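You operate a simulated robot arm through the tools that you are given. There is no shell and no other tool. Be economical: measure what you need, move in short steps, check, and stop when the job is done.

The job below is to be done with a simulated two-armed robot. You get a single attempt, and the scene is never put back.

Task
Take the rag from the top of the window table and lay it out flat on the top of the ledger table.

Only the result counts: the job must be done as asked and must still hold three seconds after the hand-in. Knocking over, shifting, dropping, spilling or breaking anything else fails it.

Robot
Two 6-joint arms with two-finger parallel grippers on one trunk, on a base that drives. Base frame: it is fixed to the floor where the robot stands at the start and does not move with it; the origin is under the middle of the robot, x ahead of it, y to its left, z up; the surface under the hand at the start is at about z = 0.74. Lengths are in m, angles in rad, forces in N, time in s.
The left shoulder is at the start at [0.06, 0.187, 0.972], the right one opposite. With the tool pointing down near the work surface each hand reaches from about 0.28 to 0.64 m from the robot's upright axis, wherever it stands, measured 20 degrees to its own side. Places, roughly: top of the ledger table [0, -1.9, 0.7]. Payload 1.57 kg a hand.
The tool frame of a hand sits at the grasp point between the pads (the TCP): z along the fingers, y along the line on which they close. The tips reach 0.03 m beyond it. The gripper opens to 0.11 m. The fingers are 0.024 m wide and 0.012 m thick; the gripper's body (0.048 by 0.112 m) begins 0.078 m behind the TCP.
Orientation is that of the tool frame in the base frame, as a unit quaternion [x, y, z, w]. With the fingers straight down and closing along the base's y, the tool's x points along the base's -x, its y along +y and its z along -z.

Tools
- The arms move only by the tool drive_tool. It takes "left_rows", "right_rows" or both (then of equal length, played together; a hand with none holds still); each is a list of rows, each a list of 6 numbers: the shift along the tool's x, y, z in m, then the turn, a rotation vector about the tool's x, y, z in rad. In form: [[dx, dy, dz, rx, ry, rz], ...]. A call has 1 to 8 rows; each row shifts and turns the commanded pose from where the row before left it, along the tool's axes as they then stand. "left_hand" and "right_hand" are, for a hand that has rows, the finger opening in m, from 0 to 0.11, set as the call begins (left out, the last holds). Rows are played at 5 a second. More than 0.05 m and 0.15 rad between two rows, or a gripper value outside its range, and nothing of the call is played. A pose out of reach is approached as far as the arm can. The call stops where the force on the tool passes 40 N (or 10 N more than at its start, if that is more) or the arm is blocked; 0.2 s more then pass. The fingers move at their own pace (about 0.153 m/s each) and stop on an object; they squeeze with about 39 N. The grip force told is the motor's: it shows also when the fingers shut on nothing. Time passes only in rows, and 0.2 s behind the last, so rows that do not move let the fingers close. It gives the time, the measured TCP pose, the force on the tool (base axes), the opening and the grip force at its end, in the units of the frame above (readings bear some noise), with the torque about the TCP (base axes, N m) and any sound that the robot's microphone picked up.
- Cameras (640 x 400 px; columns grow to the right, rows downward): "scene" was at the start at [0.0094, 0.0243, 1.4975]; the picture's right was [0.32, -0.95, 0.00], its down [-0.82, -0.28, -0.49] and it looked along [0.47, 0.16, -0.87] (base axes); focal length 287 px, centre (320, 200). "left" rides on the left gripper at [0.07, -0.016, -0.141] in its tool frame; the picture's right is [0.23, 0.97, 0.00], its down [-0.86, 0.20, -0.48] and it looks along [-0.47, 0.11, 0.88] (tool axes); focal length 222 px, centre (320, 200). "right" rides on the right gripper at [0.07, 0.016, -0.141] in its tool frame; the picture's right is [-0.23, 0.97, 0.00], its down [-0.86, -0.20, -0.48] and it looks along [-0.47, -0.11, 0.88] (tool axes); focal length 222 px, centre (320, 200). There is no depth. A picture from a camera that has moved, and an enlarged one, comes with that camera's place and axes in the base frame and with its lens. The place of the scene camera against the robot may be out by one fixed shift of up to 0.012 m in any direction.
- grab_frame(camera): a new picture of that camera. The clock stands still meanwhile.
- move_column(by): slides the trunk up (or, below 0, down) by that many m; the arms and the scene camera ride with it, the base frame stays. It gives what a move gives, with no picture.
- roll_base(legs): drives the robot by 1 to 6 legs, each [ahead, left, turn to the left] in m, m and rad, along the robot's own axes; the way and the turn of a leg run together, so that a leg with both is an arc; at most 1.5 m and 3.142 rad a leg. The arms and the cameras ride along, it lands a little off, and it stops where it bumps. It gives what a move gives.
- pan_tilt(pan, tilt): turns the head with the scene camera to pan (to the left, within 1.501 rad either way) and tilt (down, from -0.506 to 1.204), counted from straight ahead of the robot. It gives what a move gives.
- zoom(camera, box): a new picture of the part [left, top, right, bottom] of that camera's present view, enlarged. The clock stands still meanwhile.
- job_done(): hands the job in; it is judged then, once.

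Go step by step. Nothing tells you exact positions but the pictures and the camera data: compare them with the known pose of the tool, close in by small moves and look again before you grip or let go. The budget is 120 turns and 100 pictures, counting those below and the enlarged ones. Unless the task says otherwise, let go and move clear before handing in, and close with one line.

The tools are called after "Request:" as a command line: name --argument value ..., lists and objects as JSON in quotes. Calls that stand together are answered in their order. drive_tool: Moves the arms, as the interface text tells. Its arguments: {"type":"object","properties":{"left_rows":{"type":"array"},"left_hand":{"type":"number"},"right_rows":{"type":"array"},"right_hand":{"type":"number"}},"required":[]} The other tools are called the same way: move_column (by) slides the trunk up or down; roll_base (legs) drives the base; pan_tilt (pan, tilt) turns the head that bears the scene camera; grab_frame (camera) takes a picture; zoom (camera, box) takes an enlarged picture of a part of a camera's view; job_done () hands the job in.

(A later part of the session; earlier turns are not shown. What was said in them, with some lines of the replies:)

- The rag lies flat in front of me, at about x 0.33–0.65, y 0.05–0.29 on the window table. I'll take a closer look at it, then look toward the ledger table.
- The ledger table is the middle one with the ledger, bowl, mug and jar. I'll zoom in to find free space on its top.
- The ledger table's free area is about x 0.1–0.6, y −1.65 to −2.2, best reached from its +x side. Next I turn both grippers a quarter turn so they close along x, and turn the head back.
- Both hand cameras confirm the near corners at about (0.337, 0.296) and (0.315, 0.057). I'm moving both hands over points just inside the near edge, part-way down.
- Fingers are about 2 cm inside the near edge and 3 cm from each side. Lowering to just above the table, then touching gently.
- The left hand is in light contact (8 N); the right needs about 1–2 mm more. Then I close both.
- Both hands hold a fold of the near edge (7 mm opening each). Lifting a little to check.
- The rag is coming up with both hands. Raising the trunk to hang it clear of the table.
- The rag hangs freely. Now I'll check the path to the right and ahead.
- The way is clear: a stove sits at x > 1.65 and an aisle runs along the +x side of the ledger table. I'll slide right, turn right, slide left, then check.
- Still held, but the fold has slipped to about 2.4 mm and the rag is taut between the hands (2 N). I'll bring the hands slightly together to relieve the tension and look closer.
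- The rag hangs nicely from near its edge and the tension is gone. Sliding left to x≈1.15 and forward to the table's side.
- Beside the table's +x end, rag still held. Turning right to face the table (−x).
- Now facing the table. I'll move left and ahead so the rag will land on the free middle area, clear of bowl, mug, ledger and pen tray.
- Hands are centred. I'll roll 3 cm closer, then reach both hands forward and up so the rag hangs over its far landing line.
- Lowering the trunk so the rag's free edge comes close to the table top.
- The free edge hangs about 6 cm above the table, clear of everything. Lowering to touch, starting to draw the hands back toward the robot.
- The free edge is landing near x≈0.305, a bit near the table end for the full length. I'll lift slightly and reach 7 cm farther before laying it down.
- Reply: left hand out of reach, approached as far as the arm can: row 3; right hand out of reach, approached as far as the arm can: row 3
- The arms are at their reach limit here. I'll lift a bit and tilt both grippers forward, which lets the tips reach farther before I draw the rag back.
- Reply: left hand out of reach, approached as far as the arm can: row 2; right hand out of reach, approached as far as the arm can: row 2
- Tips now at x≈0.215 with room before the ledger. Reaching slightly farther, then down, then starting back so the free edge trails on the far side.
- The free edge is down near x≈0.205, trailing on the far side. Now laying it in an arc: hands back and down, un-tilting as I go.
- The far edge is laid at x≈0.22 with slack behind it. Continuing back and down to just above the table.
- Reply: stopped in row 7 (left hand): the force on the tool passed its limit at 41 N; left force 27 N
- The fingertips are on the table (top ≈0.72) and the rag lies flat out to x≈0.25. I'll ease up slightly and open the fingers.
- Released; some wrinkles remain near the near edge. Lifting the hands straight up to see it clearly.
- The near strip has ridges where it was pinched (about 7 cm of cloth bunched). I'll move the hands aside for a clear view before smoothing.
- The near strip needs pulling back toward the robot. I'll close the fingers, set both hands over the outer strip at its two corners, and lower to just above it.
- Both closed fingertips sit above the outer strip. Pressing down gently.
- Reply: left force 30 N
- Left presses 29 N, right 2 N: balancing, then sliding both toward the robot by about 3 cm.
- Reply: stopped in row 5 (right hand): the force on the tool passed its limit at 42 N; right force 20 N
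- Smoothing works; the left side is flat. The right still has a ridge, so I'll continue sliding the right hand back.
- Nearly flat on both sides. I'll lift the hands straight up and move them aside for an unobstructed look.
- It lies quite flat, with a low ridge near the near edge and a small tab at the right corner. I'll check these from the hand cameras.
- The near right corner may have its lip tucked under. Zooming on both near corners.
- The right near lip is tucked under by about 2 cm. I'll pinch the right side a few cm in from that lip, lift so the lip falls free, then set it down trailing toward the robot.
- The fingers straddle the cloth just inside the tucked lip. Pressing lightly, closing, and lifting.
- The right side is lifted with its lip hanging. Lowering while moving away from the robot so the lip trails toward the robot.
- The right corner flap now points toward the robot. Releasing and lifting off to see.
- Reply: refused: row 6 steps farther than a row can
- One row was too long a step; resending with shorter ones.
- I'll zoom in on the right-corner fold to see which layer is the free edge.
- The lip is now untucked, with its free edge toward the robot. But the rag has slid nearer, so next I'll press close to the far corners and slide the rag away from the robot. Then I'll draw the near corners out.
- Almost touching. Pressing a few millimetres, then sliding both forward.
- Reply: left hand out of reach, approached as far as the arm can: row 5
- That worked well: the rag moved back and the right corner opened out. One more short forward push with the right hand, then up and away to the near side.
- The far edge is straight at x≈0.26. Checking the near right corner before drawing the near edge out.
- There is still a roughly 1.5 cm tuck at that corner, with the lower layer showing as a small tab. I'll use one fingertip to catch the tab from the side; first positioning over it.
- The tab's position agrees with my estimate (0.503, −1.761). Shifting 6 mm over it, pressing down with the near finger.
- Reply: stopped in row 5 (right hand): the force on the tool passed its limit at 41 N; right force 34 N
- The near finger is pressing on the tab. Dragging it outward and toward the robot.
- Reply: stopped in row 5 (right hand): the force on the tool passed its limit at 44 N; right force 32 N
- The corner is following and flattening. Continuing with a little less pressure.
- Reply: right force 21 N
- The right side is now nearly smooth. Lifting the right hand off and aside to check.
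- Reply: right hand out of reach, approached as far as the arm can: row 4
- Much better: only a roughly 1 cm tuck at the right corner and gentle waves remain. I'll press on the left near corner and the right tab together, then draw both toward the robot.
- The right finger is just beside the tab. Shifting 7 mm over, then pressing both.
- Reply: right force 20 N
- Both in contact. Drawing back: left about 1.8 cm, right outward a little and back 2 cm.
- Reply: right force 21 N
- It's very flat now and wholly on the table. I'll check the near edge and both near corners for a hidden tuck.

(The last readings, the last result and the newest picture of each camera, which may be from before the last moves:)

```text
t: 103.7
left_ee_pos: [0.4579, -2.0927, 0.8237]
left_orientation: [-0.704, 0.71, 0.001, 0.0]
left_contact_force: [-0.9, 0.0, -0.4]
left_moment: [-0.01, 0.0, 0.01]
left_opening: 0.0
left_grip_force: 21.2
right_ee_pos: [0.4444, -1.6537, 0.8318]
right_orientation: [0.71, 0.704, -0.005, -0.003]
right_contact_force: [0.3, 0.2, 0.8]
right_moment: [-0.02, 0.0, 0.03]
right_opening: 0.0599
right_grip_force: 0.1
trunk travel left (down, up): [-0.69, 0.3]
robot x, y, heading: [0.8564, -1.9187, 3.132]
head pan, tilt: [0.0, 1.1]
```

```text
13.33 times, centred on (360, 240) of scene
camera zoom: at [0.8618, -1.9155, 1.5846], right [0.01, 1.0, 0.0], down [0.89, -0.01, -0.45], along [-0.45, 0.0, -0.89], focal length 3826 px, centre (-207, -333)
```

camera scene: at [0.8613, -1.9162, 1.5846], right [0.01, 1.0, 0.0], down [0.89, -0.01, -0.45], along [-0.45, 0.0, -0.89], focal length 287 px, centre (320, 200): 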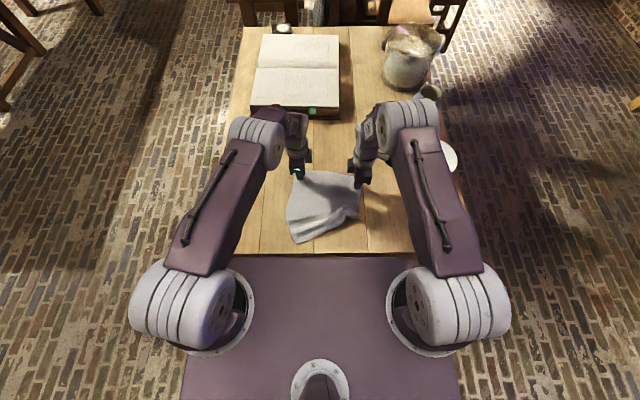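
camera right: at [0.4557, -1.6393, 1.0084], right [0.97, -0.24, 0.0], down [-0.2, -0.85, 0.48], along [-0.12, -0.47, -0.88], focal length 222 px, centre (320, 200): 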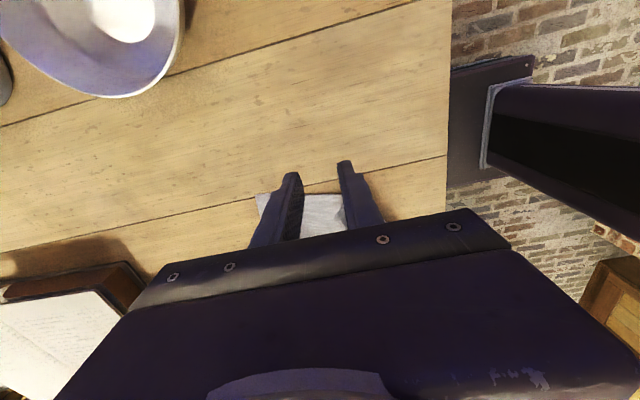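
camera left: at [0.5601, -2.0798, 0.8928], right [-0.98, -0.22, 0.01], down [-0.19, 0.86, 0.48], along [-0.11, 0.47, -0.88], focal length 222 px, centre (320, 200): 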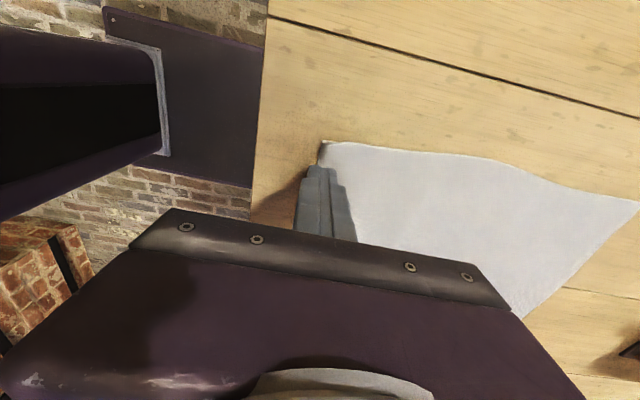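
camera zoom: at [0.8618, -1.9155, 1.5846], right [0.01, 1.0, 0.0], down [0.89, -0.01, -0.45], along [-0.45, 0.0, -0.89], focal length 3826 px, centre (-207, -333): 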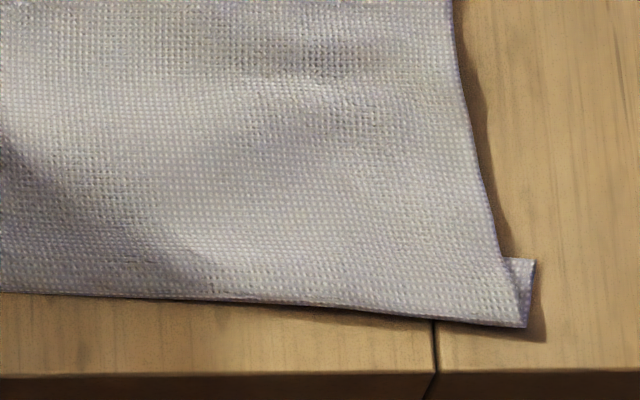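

Left edge is clean; the right corner has a small 1.5 cm triangular tuck. I'll pin the tab with one right fingertip, then use the left hand to pull the top layer off it.

Request:
drive_tool --right_rows '[[-0.02, 0.028, 0, 0, 0, 0], [-0.02, 0.028, 0, 0, 0, 0], [-0.021, 0.028, 0, 0, 0, 0], [-0.0205, 0.026, 0, 0, 0, 0], [0, 0, 0.035, 0, 0, 0], [0, 0, 0.025, 0, 0, 0], [0, 0, 0.01, 0, 0, 0], [0, 0, 0, 0, 0, 0]]' --left_rows '[[-0.04, -0.013, 0, 0, 0, 0], [-0.04, -0.013, 0, 0, 0, 0], [-0.04, -0.013, 0, 0, 0, 0], [-0.04, -0.013, 0, 0, 0, 0], [-0.04, -0.013, 0, 0, 0, 0], [-0.04, -0.012, 0, 0, 0, 0], [0, 0, 0.03, 0, 0, 0], [0, 0, 0, 0, 0, 0]]'

Request:
zoom --camera "scene" --box '[310, 190, 400, 250]'

```text
t: 105.5
left_ee_pos: [0.5362, -1.8521, 0.7932]
left_orientation: [-0.704, 0.71, 0.002, -0.001]
left_contact_force: [-0.5, -1.0, 0.2]
left_moment: [0.03, 0.04, 0.0]
left_opening: 0.0001
left_grip_force: 21.5
right_ee_pos: [0.5532, -1.738, 0.7615]
right_orientation: [0.71, 0.704, -0.005, -0.004]
right_contact_force: [0.7, -0.5, 0.7]
right_moment: [-0.01, 0.03, 0.02]
right_opening: 0.0601
right_grip_force: 0.1
trunk travel left (down, up): [-0.69, 0.3]
robot x, y, heading: [0.8574, -1.9204, 3.129]
head pan, tilt: [0.0, 1.1]
```

```text
6.67 times, centred on (355, 220) of scene
camera zoom: at [0.8612, -1.9159, 1.5846], right [0.01, 1.0, 0.0], down [0.89, -0.01, -0.45], along [-0.45, 0.0, -0.89], focal length 1913 px, centre (87, 67)
```

zoom: 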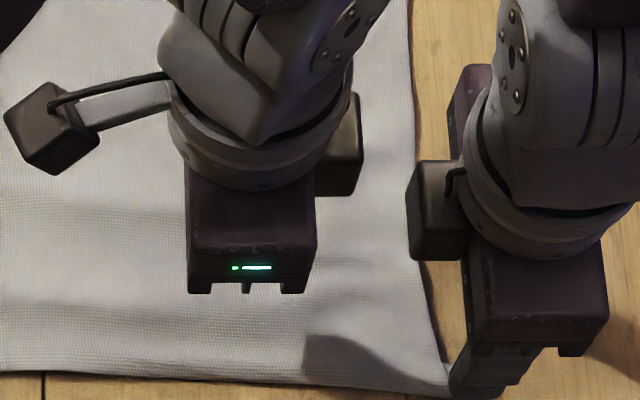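

Clear of each other by about 2 cm. Pressing the right finger on the tab, then the left on the cloth.

Request:
drive_tool --right_rows '[[0, 0, 0.008, 0, 0, 0], [0, 0, 0.0035, 0, 0, 0], [0, 0, 0, 0, 0, 0], [0, 0, 0, 0, 0, 0]]' --left_rows '[[0, 0, 0.02, 0, 0, 0], [0, 0, 0.015, 0, 0, 0], [0, 0, 0.006, 0, 0, 0], [0, 0, 0, 0, 0, 0]]'

```text
t: 106.5
left_ee_pos: [0.5365, -1.8531, 0.7526]
left_orientation: [-0.703, 0.711, 0.002, -0.001]
left_contact_force: [-0.1, 0.2, 0.3]
left_moment: [0.03, 0.0, 0.03]
left_opening: 0.0001
left_grip_force: 21.4
right_ee_pos: [0.5519, -1.737, 0.7515]
right_orientation: [0.71, 0.704, -0.005, -0.004]
right_contact_force: [-1.0, 3.8, 24.0]
right_moment: [-0.18, -0.65, 0.06]
right_opening: 0.0584
right_grip_force: 0.1
trunk travel left (down, up): [-0.69, 0.3]
robot x, y, heading: [0.8588, -1.917, 3.13]
head pan, tilt: [0.0, 1.1]
```

Right is pinned at 24 N. Pressing the left about 2 mm more and pulling it away from the robot about 3 cm.

Request:
drive_tool --left_rows '[[0, 0, 0.0023, 0, 0, 0], [0, 0.006, 0, 0, 0, 0], [0, 0.008, 0, 0, 0, 0], [0, 0.009, 0, 0, 0, 0], [0, 0.009, 0, 0, 0, 0], [0, 0, 0, 0, 0, 0]]'

Request:
zoom --camera "scene" --box '[310, 195, 400, 255]'

```text
t: 107.9
left_ee_pos: [0.5054, -1.8523, 0.7503]
left_orientation: [-0.703, 0.711, 0.003, -0.002]
left_contact_force: [7.8, 4.0, 25.0]
left_moment: [0.03, -0.39, 0.01]
left_opening: 0.0
left_grip_force: 21.2
right_ee_pos: [0.5538, -1.7377, 0.7519]
right_orientation: [0.71, 0.704, -0.006, -0.005]
right_contact_force: [-2.8, -2.5, 12.4]
right_moment: [-0.22, -0.24, -0.14]
right_opening: 0.057
right_grip_force: 0.1
trunk travel left (down, up): [-0.69, 0.3]
robot x, y, heading: [0.858, -1.9153, 3.126]
head pan, tilt: [0.0, 1.1]
```

```text
6.67 times, centred on (355, 225) of scene
camera zoom: at [0.8658, -1.9171, 1.5847], right [0.01, 1.0, 0.0], down [0.89, -0.01, -0.46], along [-0.46, 0.01, -0.89], focal length 1913 px, centre (87, 33)
```

zoom: 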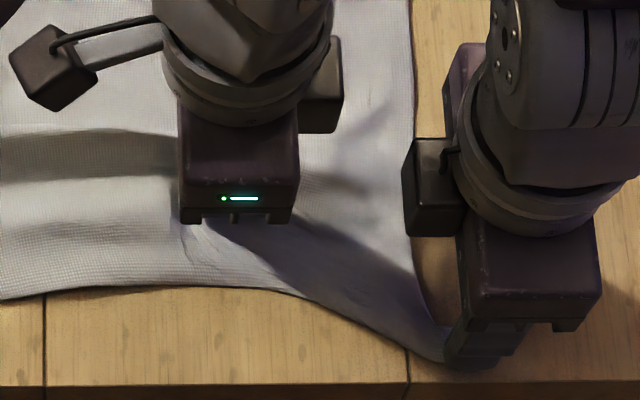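

The near edge was pulled off while the corner stayed pinned. Lifting both hands clear and checking.

Request:
drive_tool --right_rows '[[0, 0, -0.006, 0, 0, 0], [0.005, 0, -0.03, 0, 0, 0], [0.02, 0, -0.035, 0, 0, 0], [0.02, -0.03, -0.01, 0, 0, 0], [0.02, -0.04, 0, 0, 0, 0], [0.01, -0.04, 0, 0, 0, 0], [0, 0, 0, 0, 0, 0]]' --left_rows '[[0, 0, -0.006, 0, 0, 0], [0, 0, -0.03, 0, 0, 0], [0, 0, -0.045, 0, 0, 0], [0.048, 0, 0, 0, 0, 0], [0.048, 0, 0, 0, 0, 0], [0.048, 0, 0, 0, 0, 0], [0.048, 0, 0, 0, 0, 0]]'

Request:
zoom --camera "scene" --box '[255, 155, 375, 255]'

```text
t: 109.5
left_ee_pos: [0.5027, -2.0472, 0.8307]
left_orientation: [-0.704, 0.711, 0.003, -0.001]
left_contact_force: [1.0, -0.6, -1.0]
left_moment: [0.0, -0.03, -0.01]
left_opening: 0.0001
left_grip_force: 20.7
right_ee_pos: [0.4439, -1.6607, 0.8325]
right_orientation: [0.71, 0.704, -0.004, -0.004]
right_contact_force: [0.4, -0.2, -0.2]
right_moment: [0.04, -0.03, -0.01]
right_opening: 0.06
right_grip_force: 0.0
trunk travel left (down, up): [-0.69, 0.3]
robot x, y, heading: [0.8592, -1.9222, 3.128]
head pan, tilt: [0.0, 1.1]
```

```text
4.00 times, centred on (315, 205) of scene
camera zoom: at [0.861, -1.9189, 1.5846], right [0.01, 1.0, 0.0], down [0.89, -0.01, -0.45], along [-0.45, 0.01, -0.89], focal length 1148 px, centre (340, 180)
```

zoom: 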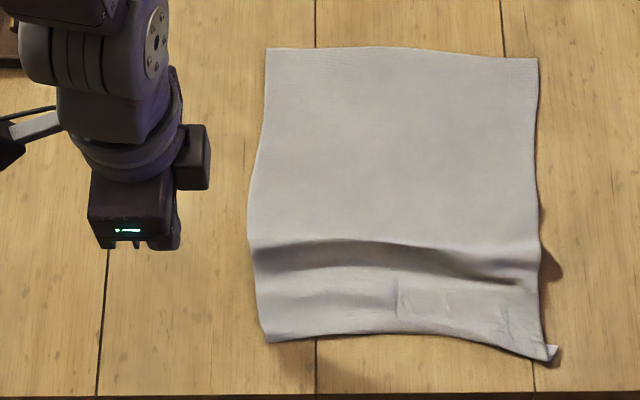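

The corner is out now; a slack ridge remains across the near third. I'll pull the far corners away from the robot again to take it out, then draw the near edge back.

Request:
drive_tool --left_rows '[[-0.0184, 0.035, 0, 0, 0, 0], [-0.0184, 0.035, 0, 0, 0, 0], [-0.0184, 0.035, 0, 0, 0, 0], [-0.0184, 0.035, 0, 0, 0, 0], [-0.0184, 0.035, 0, 0, 0, 0], [0, 0, 0.04, 0, 0, 0], [0, 0, 0.034, 0, 0, 0], [0, 0, 0.0035, 0, 0, 0]]' --right_rows '[[-0.0208, -0.0234, 0, 0, 0, 0], [-0.0208, -0.0234, 0, 0, 0, 0], [-0.0208, -0.0234, 0, 0, 0, 0], [-0.0208, -0.0234, 0, 0, 0, 0], [-0.0208, -0.0234, 0, 0, 0, 0], [0, 0, 0.04, 0, 0, 0], [0, 0, 0.035, 0, 0, 0], [0, 0, 0.004, 0, 0, 0]]' --right_hand 0.0

Request:
drive_tool --left_rows '[[0, 0, 0.003, 0, 0, 0], [0, 0, 0, 0, 0, 0]]' --right_rows '[[0, 0, 0.0025, 0, 0, 0], [0, 0, 0, 0, 0, 0]]'

```text
t: 111.3
left_ee_pos: [0.328, -1.9502, 0.7544]
left_orientation: [-0.704, 0.711, 0.001, -0.002]
left_contact_force: [-0.1, -0.3, -0.5]
left_moment: [0.02, 0.01, 0.01]
left_opening: 0.0
left_grip_force: 21.0
right_ee_pos: [0.3244, -1.764, 0.7557]
right_orientation: [0.711, 0.703, -0.005, -0.004]
right_contact_force: [0.3, -0.3, 0.0]
right_moment: [0.03, -0.01, -0.02]
right_opening: 0.0
right_grip_force: 20.7
trunk travel left (down, up): [-0.69, 0.3]
robot x, y, heading: [0.8565, -1.9211, 3.13]
head pan, tilt: [0.0, 1.1]
```

```text
t: 111.9
left_ee_pos: [0.3286, -1.9504, 0.7518]
left_orientation: [-0.704, 0.711, 0.003, -0.001]
left_contact_force: [-0.6, -0.6, 6.2]
left_moment: [-0.02, -0.02, 0.0]
left_opening: 0.0001
left_grip_force: 21.9
right_ee_pos: [0.3239, -1.7643, 0.7541]
right_orientation: [0.71, 0.704, -0.004, -0.004]
right_contact_force: [0.3, -0.2, -0.3]
right_moment: [0.02, 0.0, 0.03]
right_opening: 0.0
right_grip_force: 21.0
trunk travel left (down, up): [-0.69, 0.3]
robot x, y, heading: [0.8564, -1.921, 3.135]
head pan, tilt: [0.0, 1.1]
```

Left touches; the right needs 2 mm more. Then sliding both away about 3 cm and lifting off.

Request:
drive_tool --left_rows '[[0, 0, 0.0, 0, 0, 0], [0, 0, 0, 0, 0, 0]]' --right_rows '[[0, 0, 0.0022, 0, 0, 0], [0, 0, 0, 0, 0, 0]]'

Request:
drive_tool --left_rows '[[0, 0.006, 0.0005, 0, 0, 0], [0, 0.008, 0, 0, 0, 0], [0, 0.008, 0, 0, 0, 0], [0, 0.008, 0, 0, 0, 0], [0, 0, 0, 0, 0, 0]]' --right_rows '[[0, -0.006, 0.0005, 0, 0, 0], [0, -0.008, 0, 0, 0, 0], [0, -0.008, 0, 0, 0, 0], [0, -0.008, 0, 0, 0, 0], [0, 0, 0, 0, 0, 0]]'

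Request:
zoom --camera "scene" --box '[255, 155, 375, 255]'

```text
t: 112.5
left_ee_pos: [0.3283, -1.95, 0.7519]
left_orientation: [-0.704, 0.711, 0.003, -0.001]
left_contact_force: [-1.2, 1.0, 6.1]
left_moment: [0.02, 0.03, 0.0]
left_opening: 0.0
left_grip_force: 20.8
right_ee_pos: [0.3252, -1.7645, 0.7523]
right_orientation: [0.71, 0.704, -0.004, -0.003]
right_contact_force: [0.1, 1.0, 3.1]
right_moment: [0.09, -0.03, 0.01]
right_opening: 0.0
right_grip_force: 21.8
trunk travel left (down, up): [-0.69, 0.3]
robot x, y, heading: [0.8593, -1.92, 3.132]
head pan, tilt: [0.0, 1.1]
```

```text
t: 113.7
left_ee_pos: [0.3051, -1.9538, 0.7525]
left_orientation: [-0.703, 0.711, 0.001, -0.001]
left_contact_force: [0.1, -1.0, 0.6]
left_moment: [0.02, 0.02, -0.01]
left_opening: 0.0
left_grip_force: 21.4
left hand out of reach, approached as far as the arm can: row 4
right_ee_pos: [0.294, -1.7654, 0.7512]
right_orientation: [0.71, 0.704, -0.005, -0.004]
right_contact_force: [1.1, -0.2, 7.5]
right_moment: [0.0, -0.06, 0.04]
right_opening: 0.0
right_grip_force: 21.3
trunk travel left (down, up): [-0.69, 0.3]
robot x, y, heading: [0.8576, -1.9183, 3.13]
head pan, tilt: [0.0, 1.1]
```

```text
4.00 times, centred on (315, 205) of scene
camera zoom: at [0.8621, -1.9165, 1.5846], right [0.01, 1.0, 0.0], down [0.89, -0.01, -0.45], along [-0.45, 0.0, -0.89], focal length 1148 px, centre (340, 180)
```

zoom: 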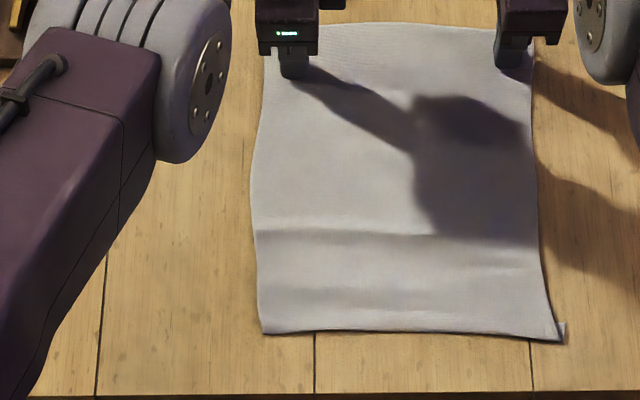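

Nicely taut now with only a faint ridge. One last draw of the near edge: lifting and moving both hands over the near corners.

Request:
drive_tool --left_rows '[[0, 0, -0.01, 0, 0, 0], [0, 0, -0.045, 0, 0, 0], [0, -0.04, 0, 0, 0, 0], [0, -0.04, 0, 0, 0, 0], [0, -0.04, 0, 0, 0, 0], [0, -0.04, 0, 0, 0, 0], [0, -0.04, 0, 0, 0, 0], [0, -0.04, 0, 0, 0, 0]]' --right_rows '[[0, 0, -0.01, 0, 0, 0], [0, 0, -0.045, 0, 0, 0], [0, 0.0427, 0, 0, 0, 0], [0, 0.0427, 0, 0, 0, 0], [0, 0.0427, 0, 0, 0, 0], [0, 0.0427, 0, 0, 0, 0], [0, 0.0427, 0, 0, 0, 0], [0, 0.0427, 0, 0, 0, 0]]'

Request:
drive_tool --left_rows '[[0, 0, 0.03, 0, 0, 0], [0, 0, 0.02, 0, 0, 0], [0, 0, 0.004, 0, 0, 0], [0, 0, 0, 0, 0, 0]]' --right_rows '[[0, 0, 0.03, 0, 0, 0], [0, 0, 0.02, 0, 0, 0], [0, 0, 0.004, 0, 0, 0], [0, 0, 0, 0, 0, 0]]'

```text
t: 115.5
left_ee_pos: [0.5447, -1.9565, 0.8061]
left_orientation: [-0.704, 0.71, 0.003, -0.001]
left_contact_force: [-0.5, 0.2, 0.8]
left_moment: [-0.04, 0.03, 0.0]
left_opening: 0.0
left_grip_force: 21.1
right_ee_pos: [0.5526, -1.7663, 0.8023]
right_orientation: [0.71, 0.704, -0.005, -0.004]
right_contact_force: [0.3, -0.7, 0.3]
right_moment: [0.03, 0.02, 0.03]
right_opening: 0.0
right_grip_force: 20.7
trunk travel left (down, up): [-0.69, 0.3]
robot x, y, heading: [0.8562, -1.9172, 3.131]
head pan, tilt: [0.0, 1.1]
```

```text
t: 116.3
left_ee_pos: [0.5432, -1.956, 0.754]
left_orientation: [-0.704, 0.71, 0.003, -0.002]
left_contact_force: [-0.7, 0.0, -0.2]
left_moment: [-0.01, -0.01, 0.0]
left_opening: 0.0
left_grip_force: 21.1
right_ee_pos: [0.55, -1.767, 0.7519]
right_orientation: [0.711, 0.703, -0.007, -0.005]
right_contact_force: [2.4, 3.5, 38.3]
right_moment: [0.28, -0.02, -0.02]
right_opening: 0.0
right_grip_force: 21.4
trunk travel left (down, up): [-0.69, 0.3]
robot x, y, heading: [0.8578, -1.9187, 3.133]
head pan, tilt: [0.0, 1.1]
stopped in row 3 (right hand): the force on the tool passed its limit at 47 N (the readings are from after the stop); the commanded pose is now the measured one
```

Right touches firmly, left not yet. Balancing, then drawing both about 1.8 cm toward the robot.

Request:
drive_tool --left_rows '[[0, 0, 0.003, 0, 0, 0], [0, 0, 0, 0, 0, 0]]' --right_rows '[[0, 0, -0.0012, 0, 0, 0], [0, 0, 0, 0, 0, 0]]'

Request:
drive_tool --left_rows '[[0, -0.004, 0, 0, 0, 0], [0, -0.005, 0, 0, 0, 0], [0, -0.005, 0, 0, 0, 0], [0, -0.004, 0, 0, 0, 0], [0, 0, 0, 0, 0, 0]]' --right_rows '[[0, 0.004, 0, 0, 0, 0], [0, 0.005, 0, 0, 0, 0], [0, 0.005, 0, 0, 0, 0], [0, 0.004, 0, 0, 0, 0], [0, 0, 0, 0, 0, 0]]'

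Request:
drive_tool --left_rows '[[0, 0, -0.006, 0, 0, 0], [0, 0, -0.03, 0, 0, 0], [0, 0, -0.045, 0, 0, 0], [0.035, 0, -0.03, 0, 0, 0], [0.048, 0, 0, 0, 0, 0], [0.048, 0, 0, 0, 0, 0], [0.03, 0, 0, 0, 0, 0]]' --right_rows '[[0, 0, -0.006, 0, 0, 0], [0, 0, -0.03, 0, 0, 0], [0, 0, -0.045, 0, 0, 0], [0.035, 0, -0.03, 0, 0, 0], [0.035, -0.03, 0, 0, 0, 0], [0.03, -0.03, 0, 0, 0, 0], [0, -0.04, 0, 0, 0, 0]]'

Request:
zoom --camera "scene" --box '[255, 155, 375, 255]'

```text
t: 116.9
left_ee_pos: [0.5453, -1.9556, 0.7516]
left_orientation: [-0.705, 0.71, 0.004, -0.003]
left_contact_force: [3.5, -3.6, 25.9]
left_moment: [-0.16, -0.01, 0.01]
left_opening: 0.0
left_grip_force: 20.7
right_ee_pos: [0.551, -1.7679, 0.7527]
right_orientation: [0.711, 0.703, -0.007, -0.007]
right_contact_force: [0.3, 0.6, 12.6]
right_moment: [0.08, 0.03, 0.04]
right_opening: 0.0
right_grip_force: 21.3
trunk travel left (down, up): [-0.69, 0.3]
robot x, y, heading: [0.8596, -1.9185, 3.132]
head pan, tilt: [0.0, 1.1]
stopped in row 2 (left hand): the force on the tool passed its limit at 42 N (the readings are from after the stop); the commanded pose is now the measured one
```

```text
t: 117.7
left_ee_pos: [0.5536, -1.9525, 0.752]
left_orientation: [-0.705, 0.71, 0.008, -0.003]
left_contact_force: [-0.9, -1.1, 21.2]
left_moment: [-0.15, 0.07, 0.01]
left_opening: 0.0
left_grip_force: 21.6
right_ee_pos: [0.5617, -1.767, 0.7512]
right_orientation: [0.711, 0.703, -0.009, -0.007]
right_contact_force: [-1.2, 4.6, 20.7]
right_moment: [0.2, 0.1, 0.0]
right_opening: 0.0001
right_grip_force: 21.2
trunk travel left (down, up): [-0.69, 0.3]
robot x, y, heading: [0.8532, -1.9197, 3.13]
head pan, tilt: [0.0, 1.1]
stopped in row 3 (left hand): the force on the tool passed its limit at 41 N (the readings are from after the stop); the commanded pose is now the measured one
```

```text
t: 119.3
left_ee_pos: [0.5525, -2.1163, 0.8608]
left_orientation: [-0.703, 0.711, 0.006, -0.001]
left_contact_force: [-0.5, 0.0, 1.1]
left_moment: [0.04, 0.03, 0.03]
left_opening: 0.0
left_grip_force: 20.8
right_ee_pos: [0.4644, -1.667, 0.864]
right_orientation: [0.71, 0.704, -0.006, -0.005]
right_contact_force: [0.3, -0.9, 0.6]
right_moment: [-0.02, -0.01, -0.02]
right_opening: 0.0001
right_grip_force: 20.8
trunk travel left (down, up): [-0.69, 0.3]
robot x, y, heading: [0.8589, -1.9187, 3.134]
head pan, tilt: [0.0, 1.1]
```

```text
4.00 times, centred on (315, 205) of scene
camera zoom: at [0.8595, -1.9179, 1.5846], right [0.01, 1.0, 0.0], down [0.89, -0.01, -0.45], along [-0.45, 0.01, -0.89], focal length 1148 px, centre (340, 180)
```

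zoom: 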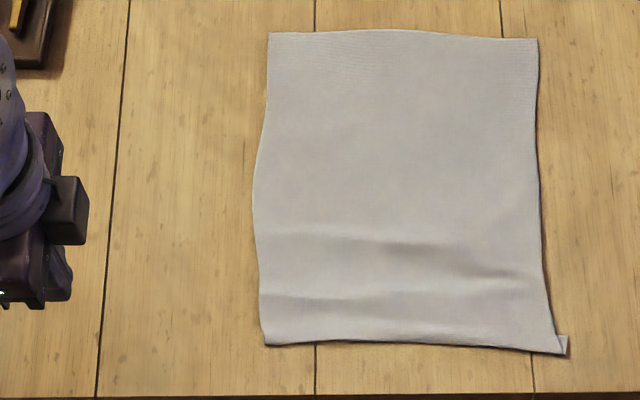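

The rag is spread flat and wholly on the ledger table. Raising the arms, backing off and taking one overall look.

Request:
move_column --by 0.2

Request:
roll_base --legs '[[-0.15, 0, 0]]'

Request:
grab_frame --camera "scene"

```text
t: 121.5
left_ee_pos: [0.5523, -2.1148, 1.0605]
left_orientation: [-0.704, 0.71, 0.006, -0.002]
left_contact_force: [0.3, 0.1, 0.6]
left_moment: [0.01, -0.02, 0.01]
left_opening: 0.0002
left_grip_force: 21.1
right_ee_pos: [0.4629, -1.6659, 1.065]
right_orientation: [0.711, 0.703, -0.008, -0.005]
right_contact_force: [-0.7, -0.6, -0.5]
right_moment: [0.0, 0.02, 0.02]
right_opening: 0.0001
right_grip_force: 21.3
trunk travel left (down, up): [-0.89, 0.1]
robot x, y, heading: [0.858, -1.9196, 3.131]
head pan, tilt: [0.0, 1.1]
```

```text
t: 122.8
left_ee_pos: [0.6999, -2.117, 1.0591]
left_orientation: [-0.705, 0.709, 0.005, -0.001]
left_contact_force: [0.1, -0.4, 0.0]
left_moment: [-0.03, -0.03, -0.01]
left_opening: 0.0
left_grip_force: 21.4
right_ee_pos: [0.6102, -1.6675, 1.0632]
right_orientation: [0.71, 0.704, -0.007, -0.004]
right_contact_force: [-0.2, 0.0, -0.6]
right_moment: [0.0, -0.01, -0.01]
right_opening: 0.0
right_grip_force: 21.1
trunk travel left (down, up): [-0.89, 0.1]
robot x, y, heading: [1.0055, -1.9222, 3.132]
head pan, tilt: [0.0, 1.1]
```

```text
3 pictures are left
camera scene: at [1.0055, -1.9176, 1.7846], right [0.01, 1.0, 0.0], down [0.89, -0.01, -0.45], along [-0.45, 0.0, -0.89], focal length 287 px, centre (320, 200)
```

scene: 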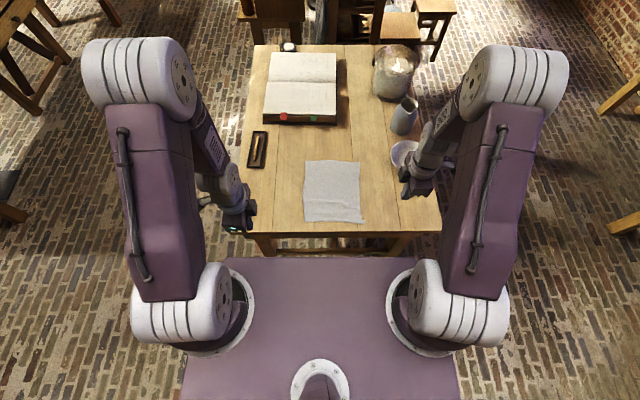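

The rag lies flat on the ledger table, everything else is in place, and both hands are empty and clear. Handing in.

Request:
job_done

```text
The job is handed in.
```

The rag is off the window table and spread out on the ledger table. It lies almost flat: the near right corner is still folded under by about 1 cm and there are faint ridges near the near edge. Nothing else appears to have moved.
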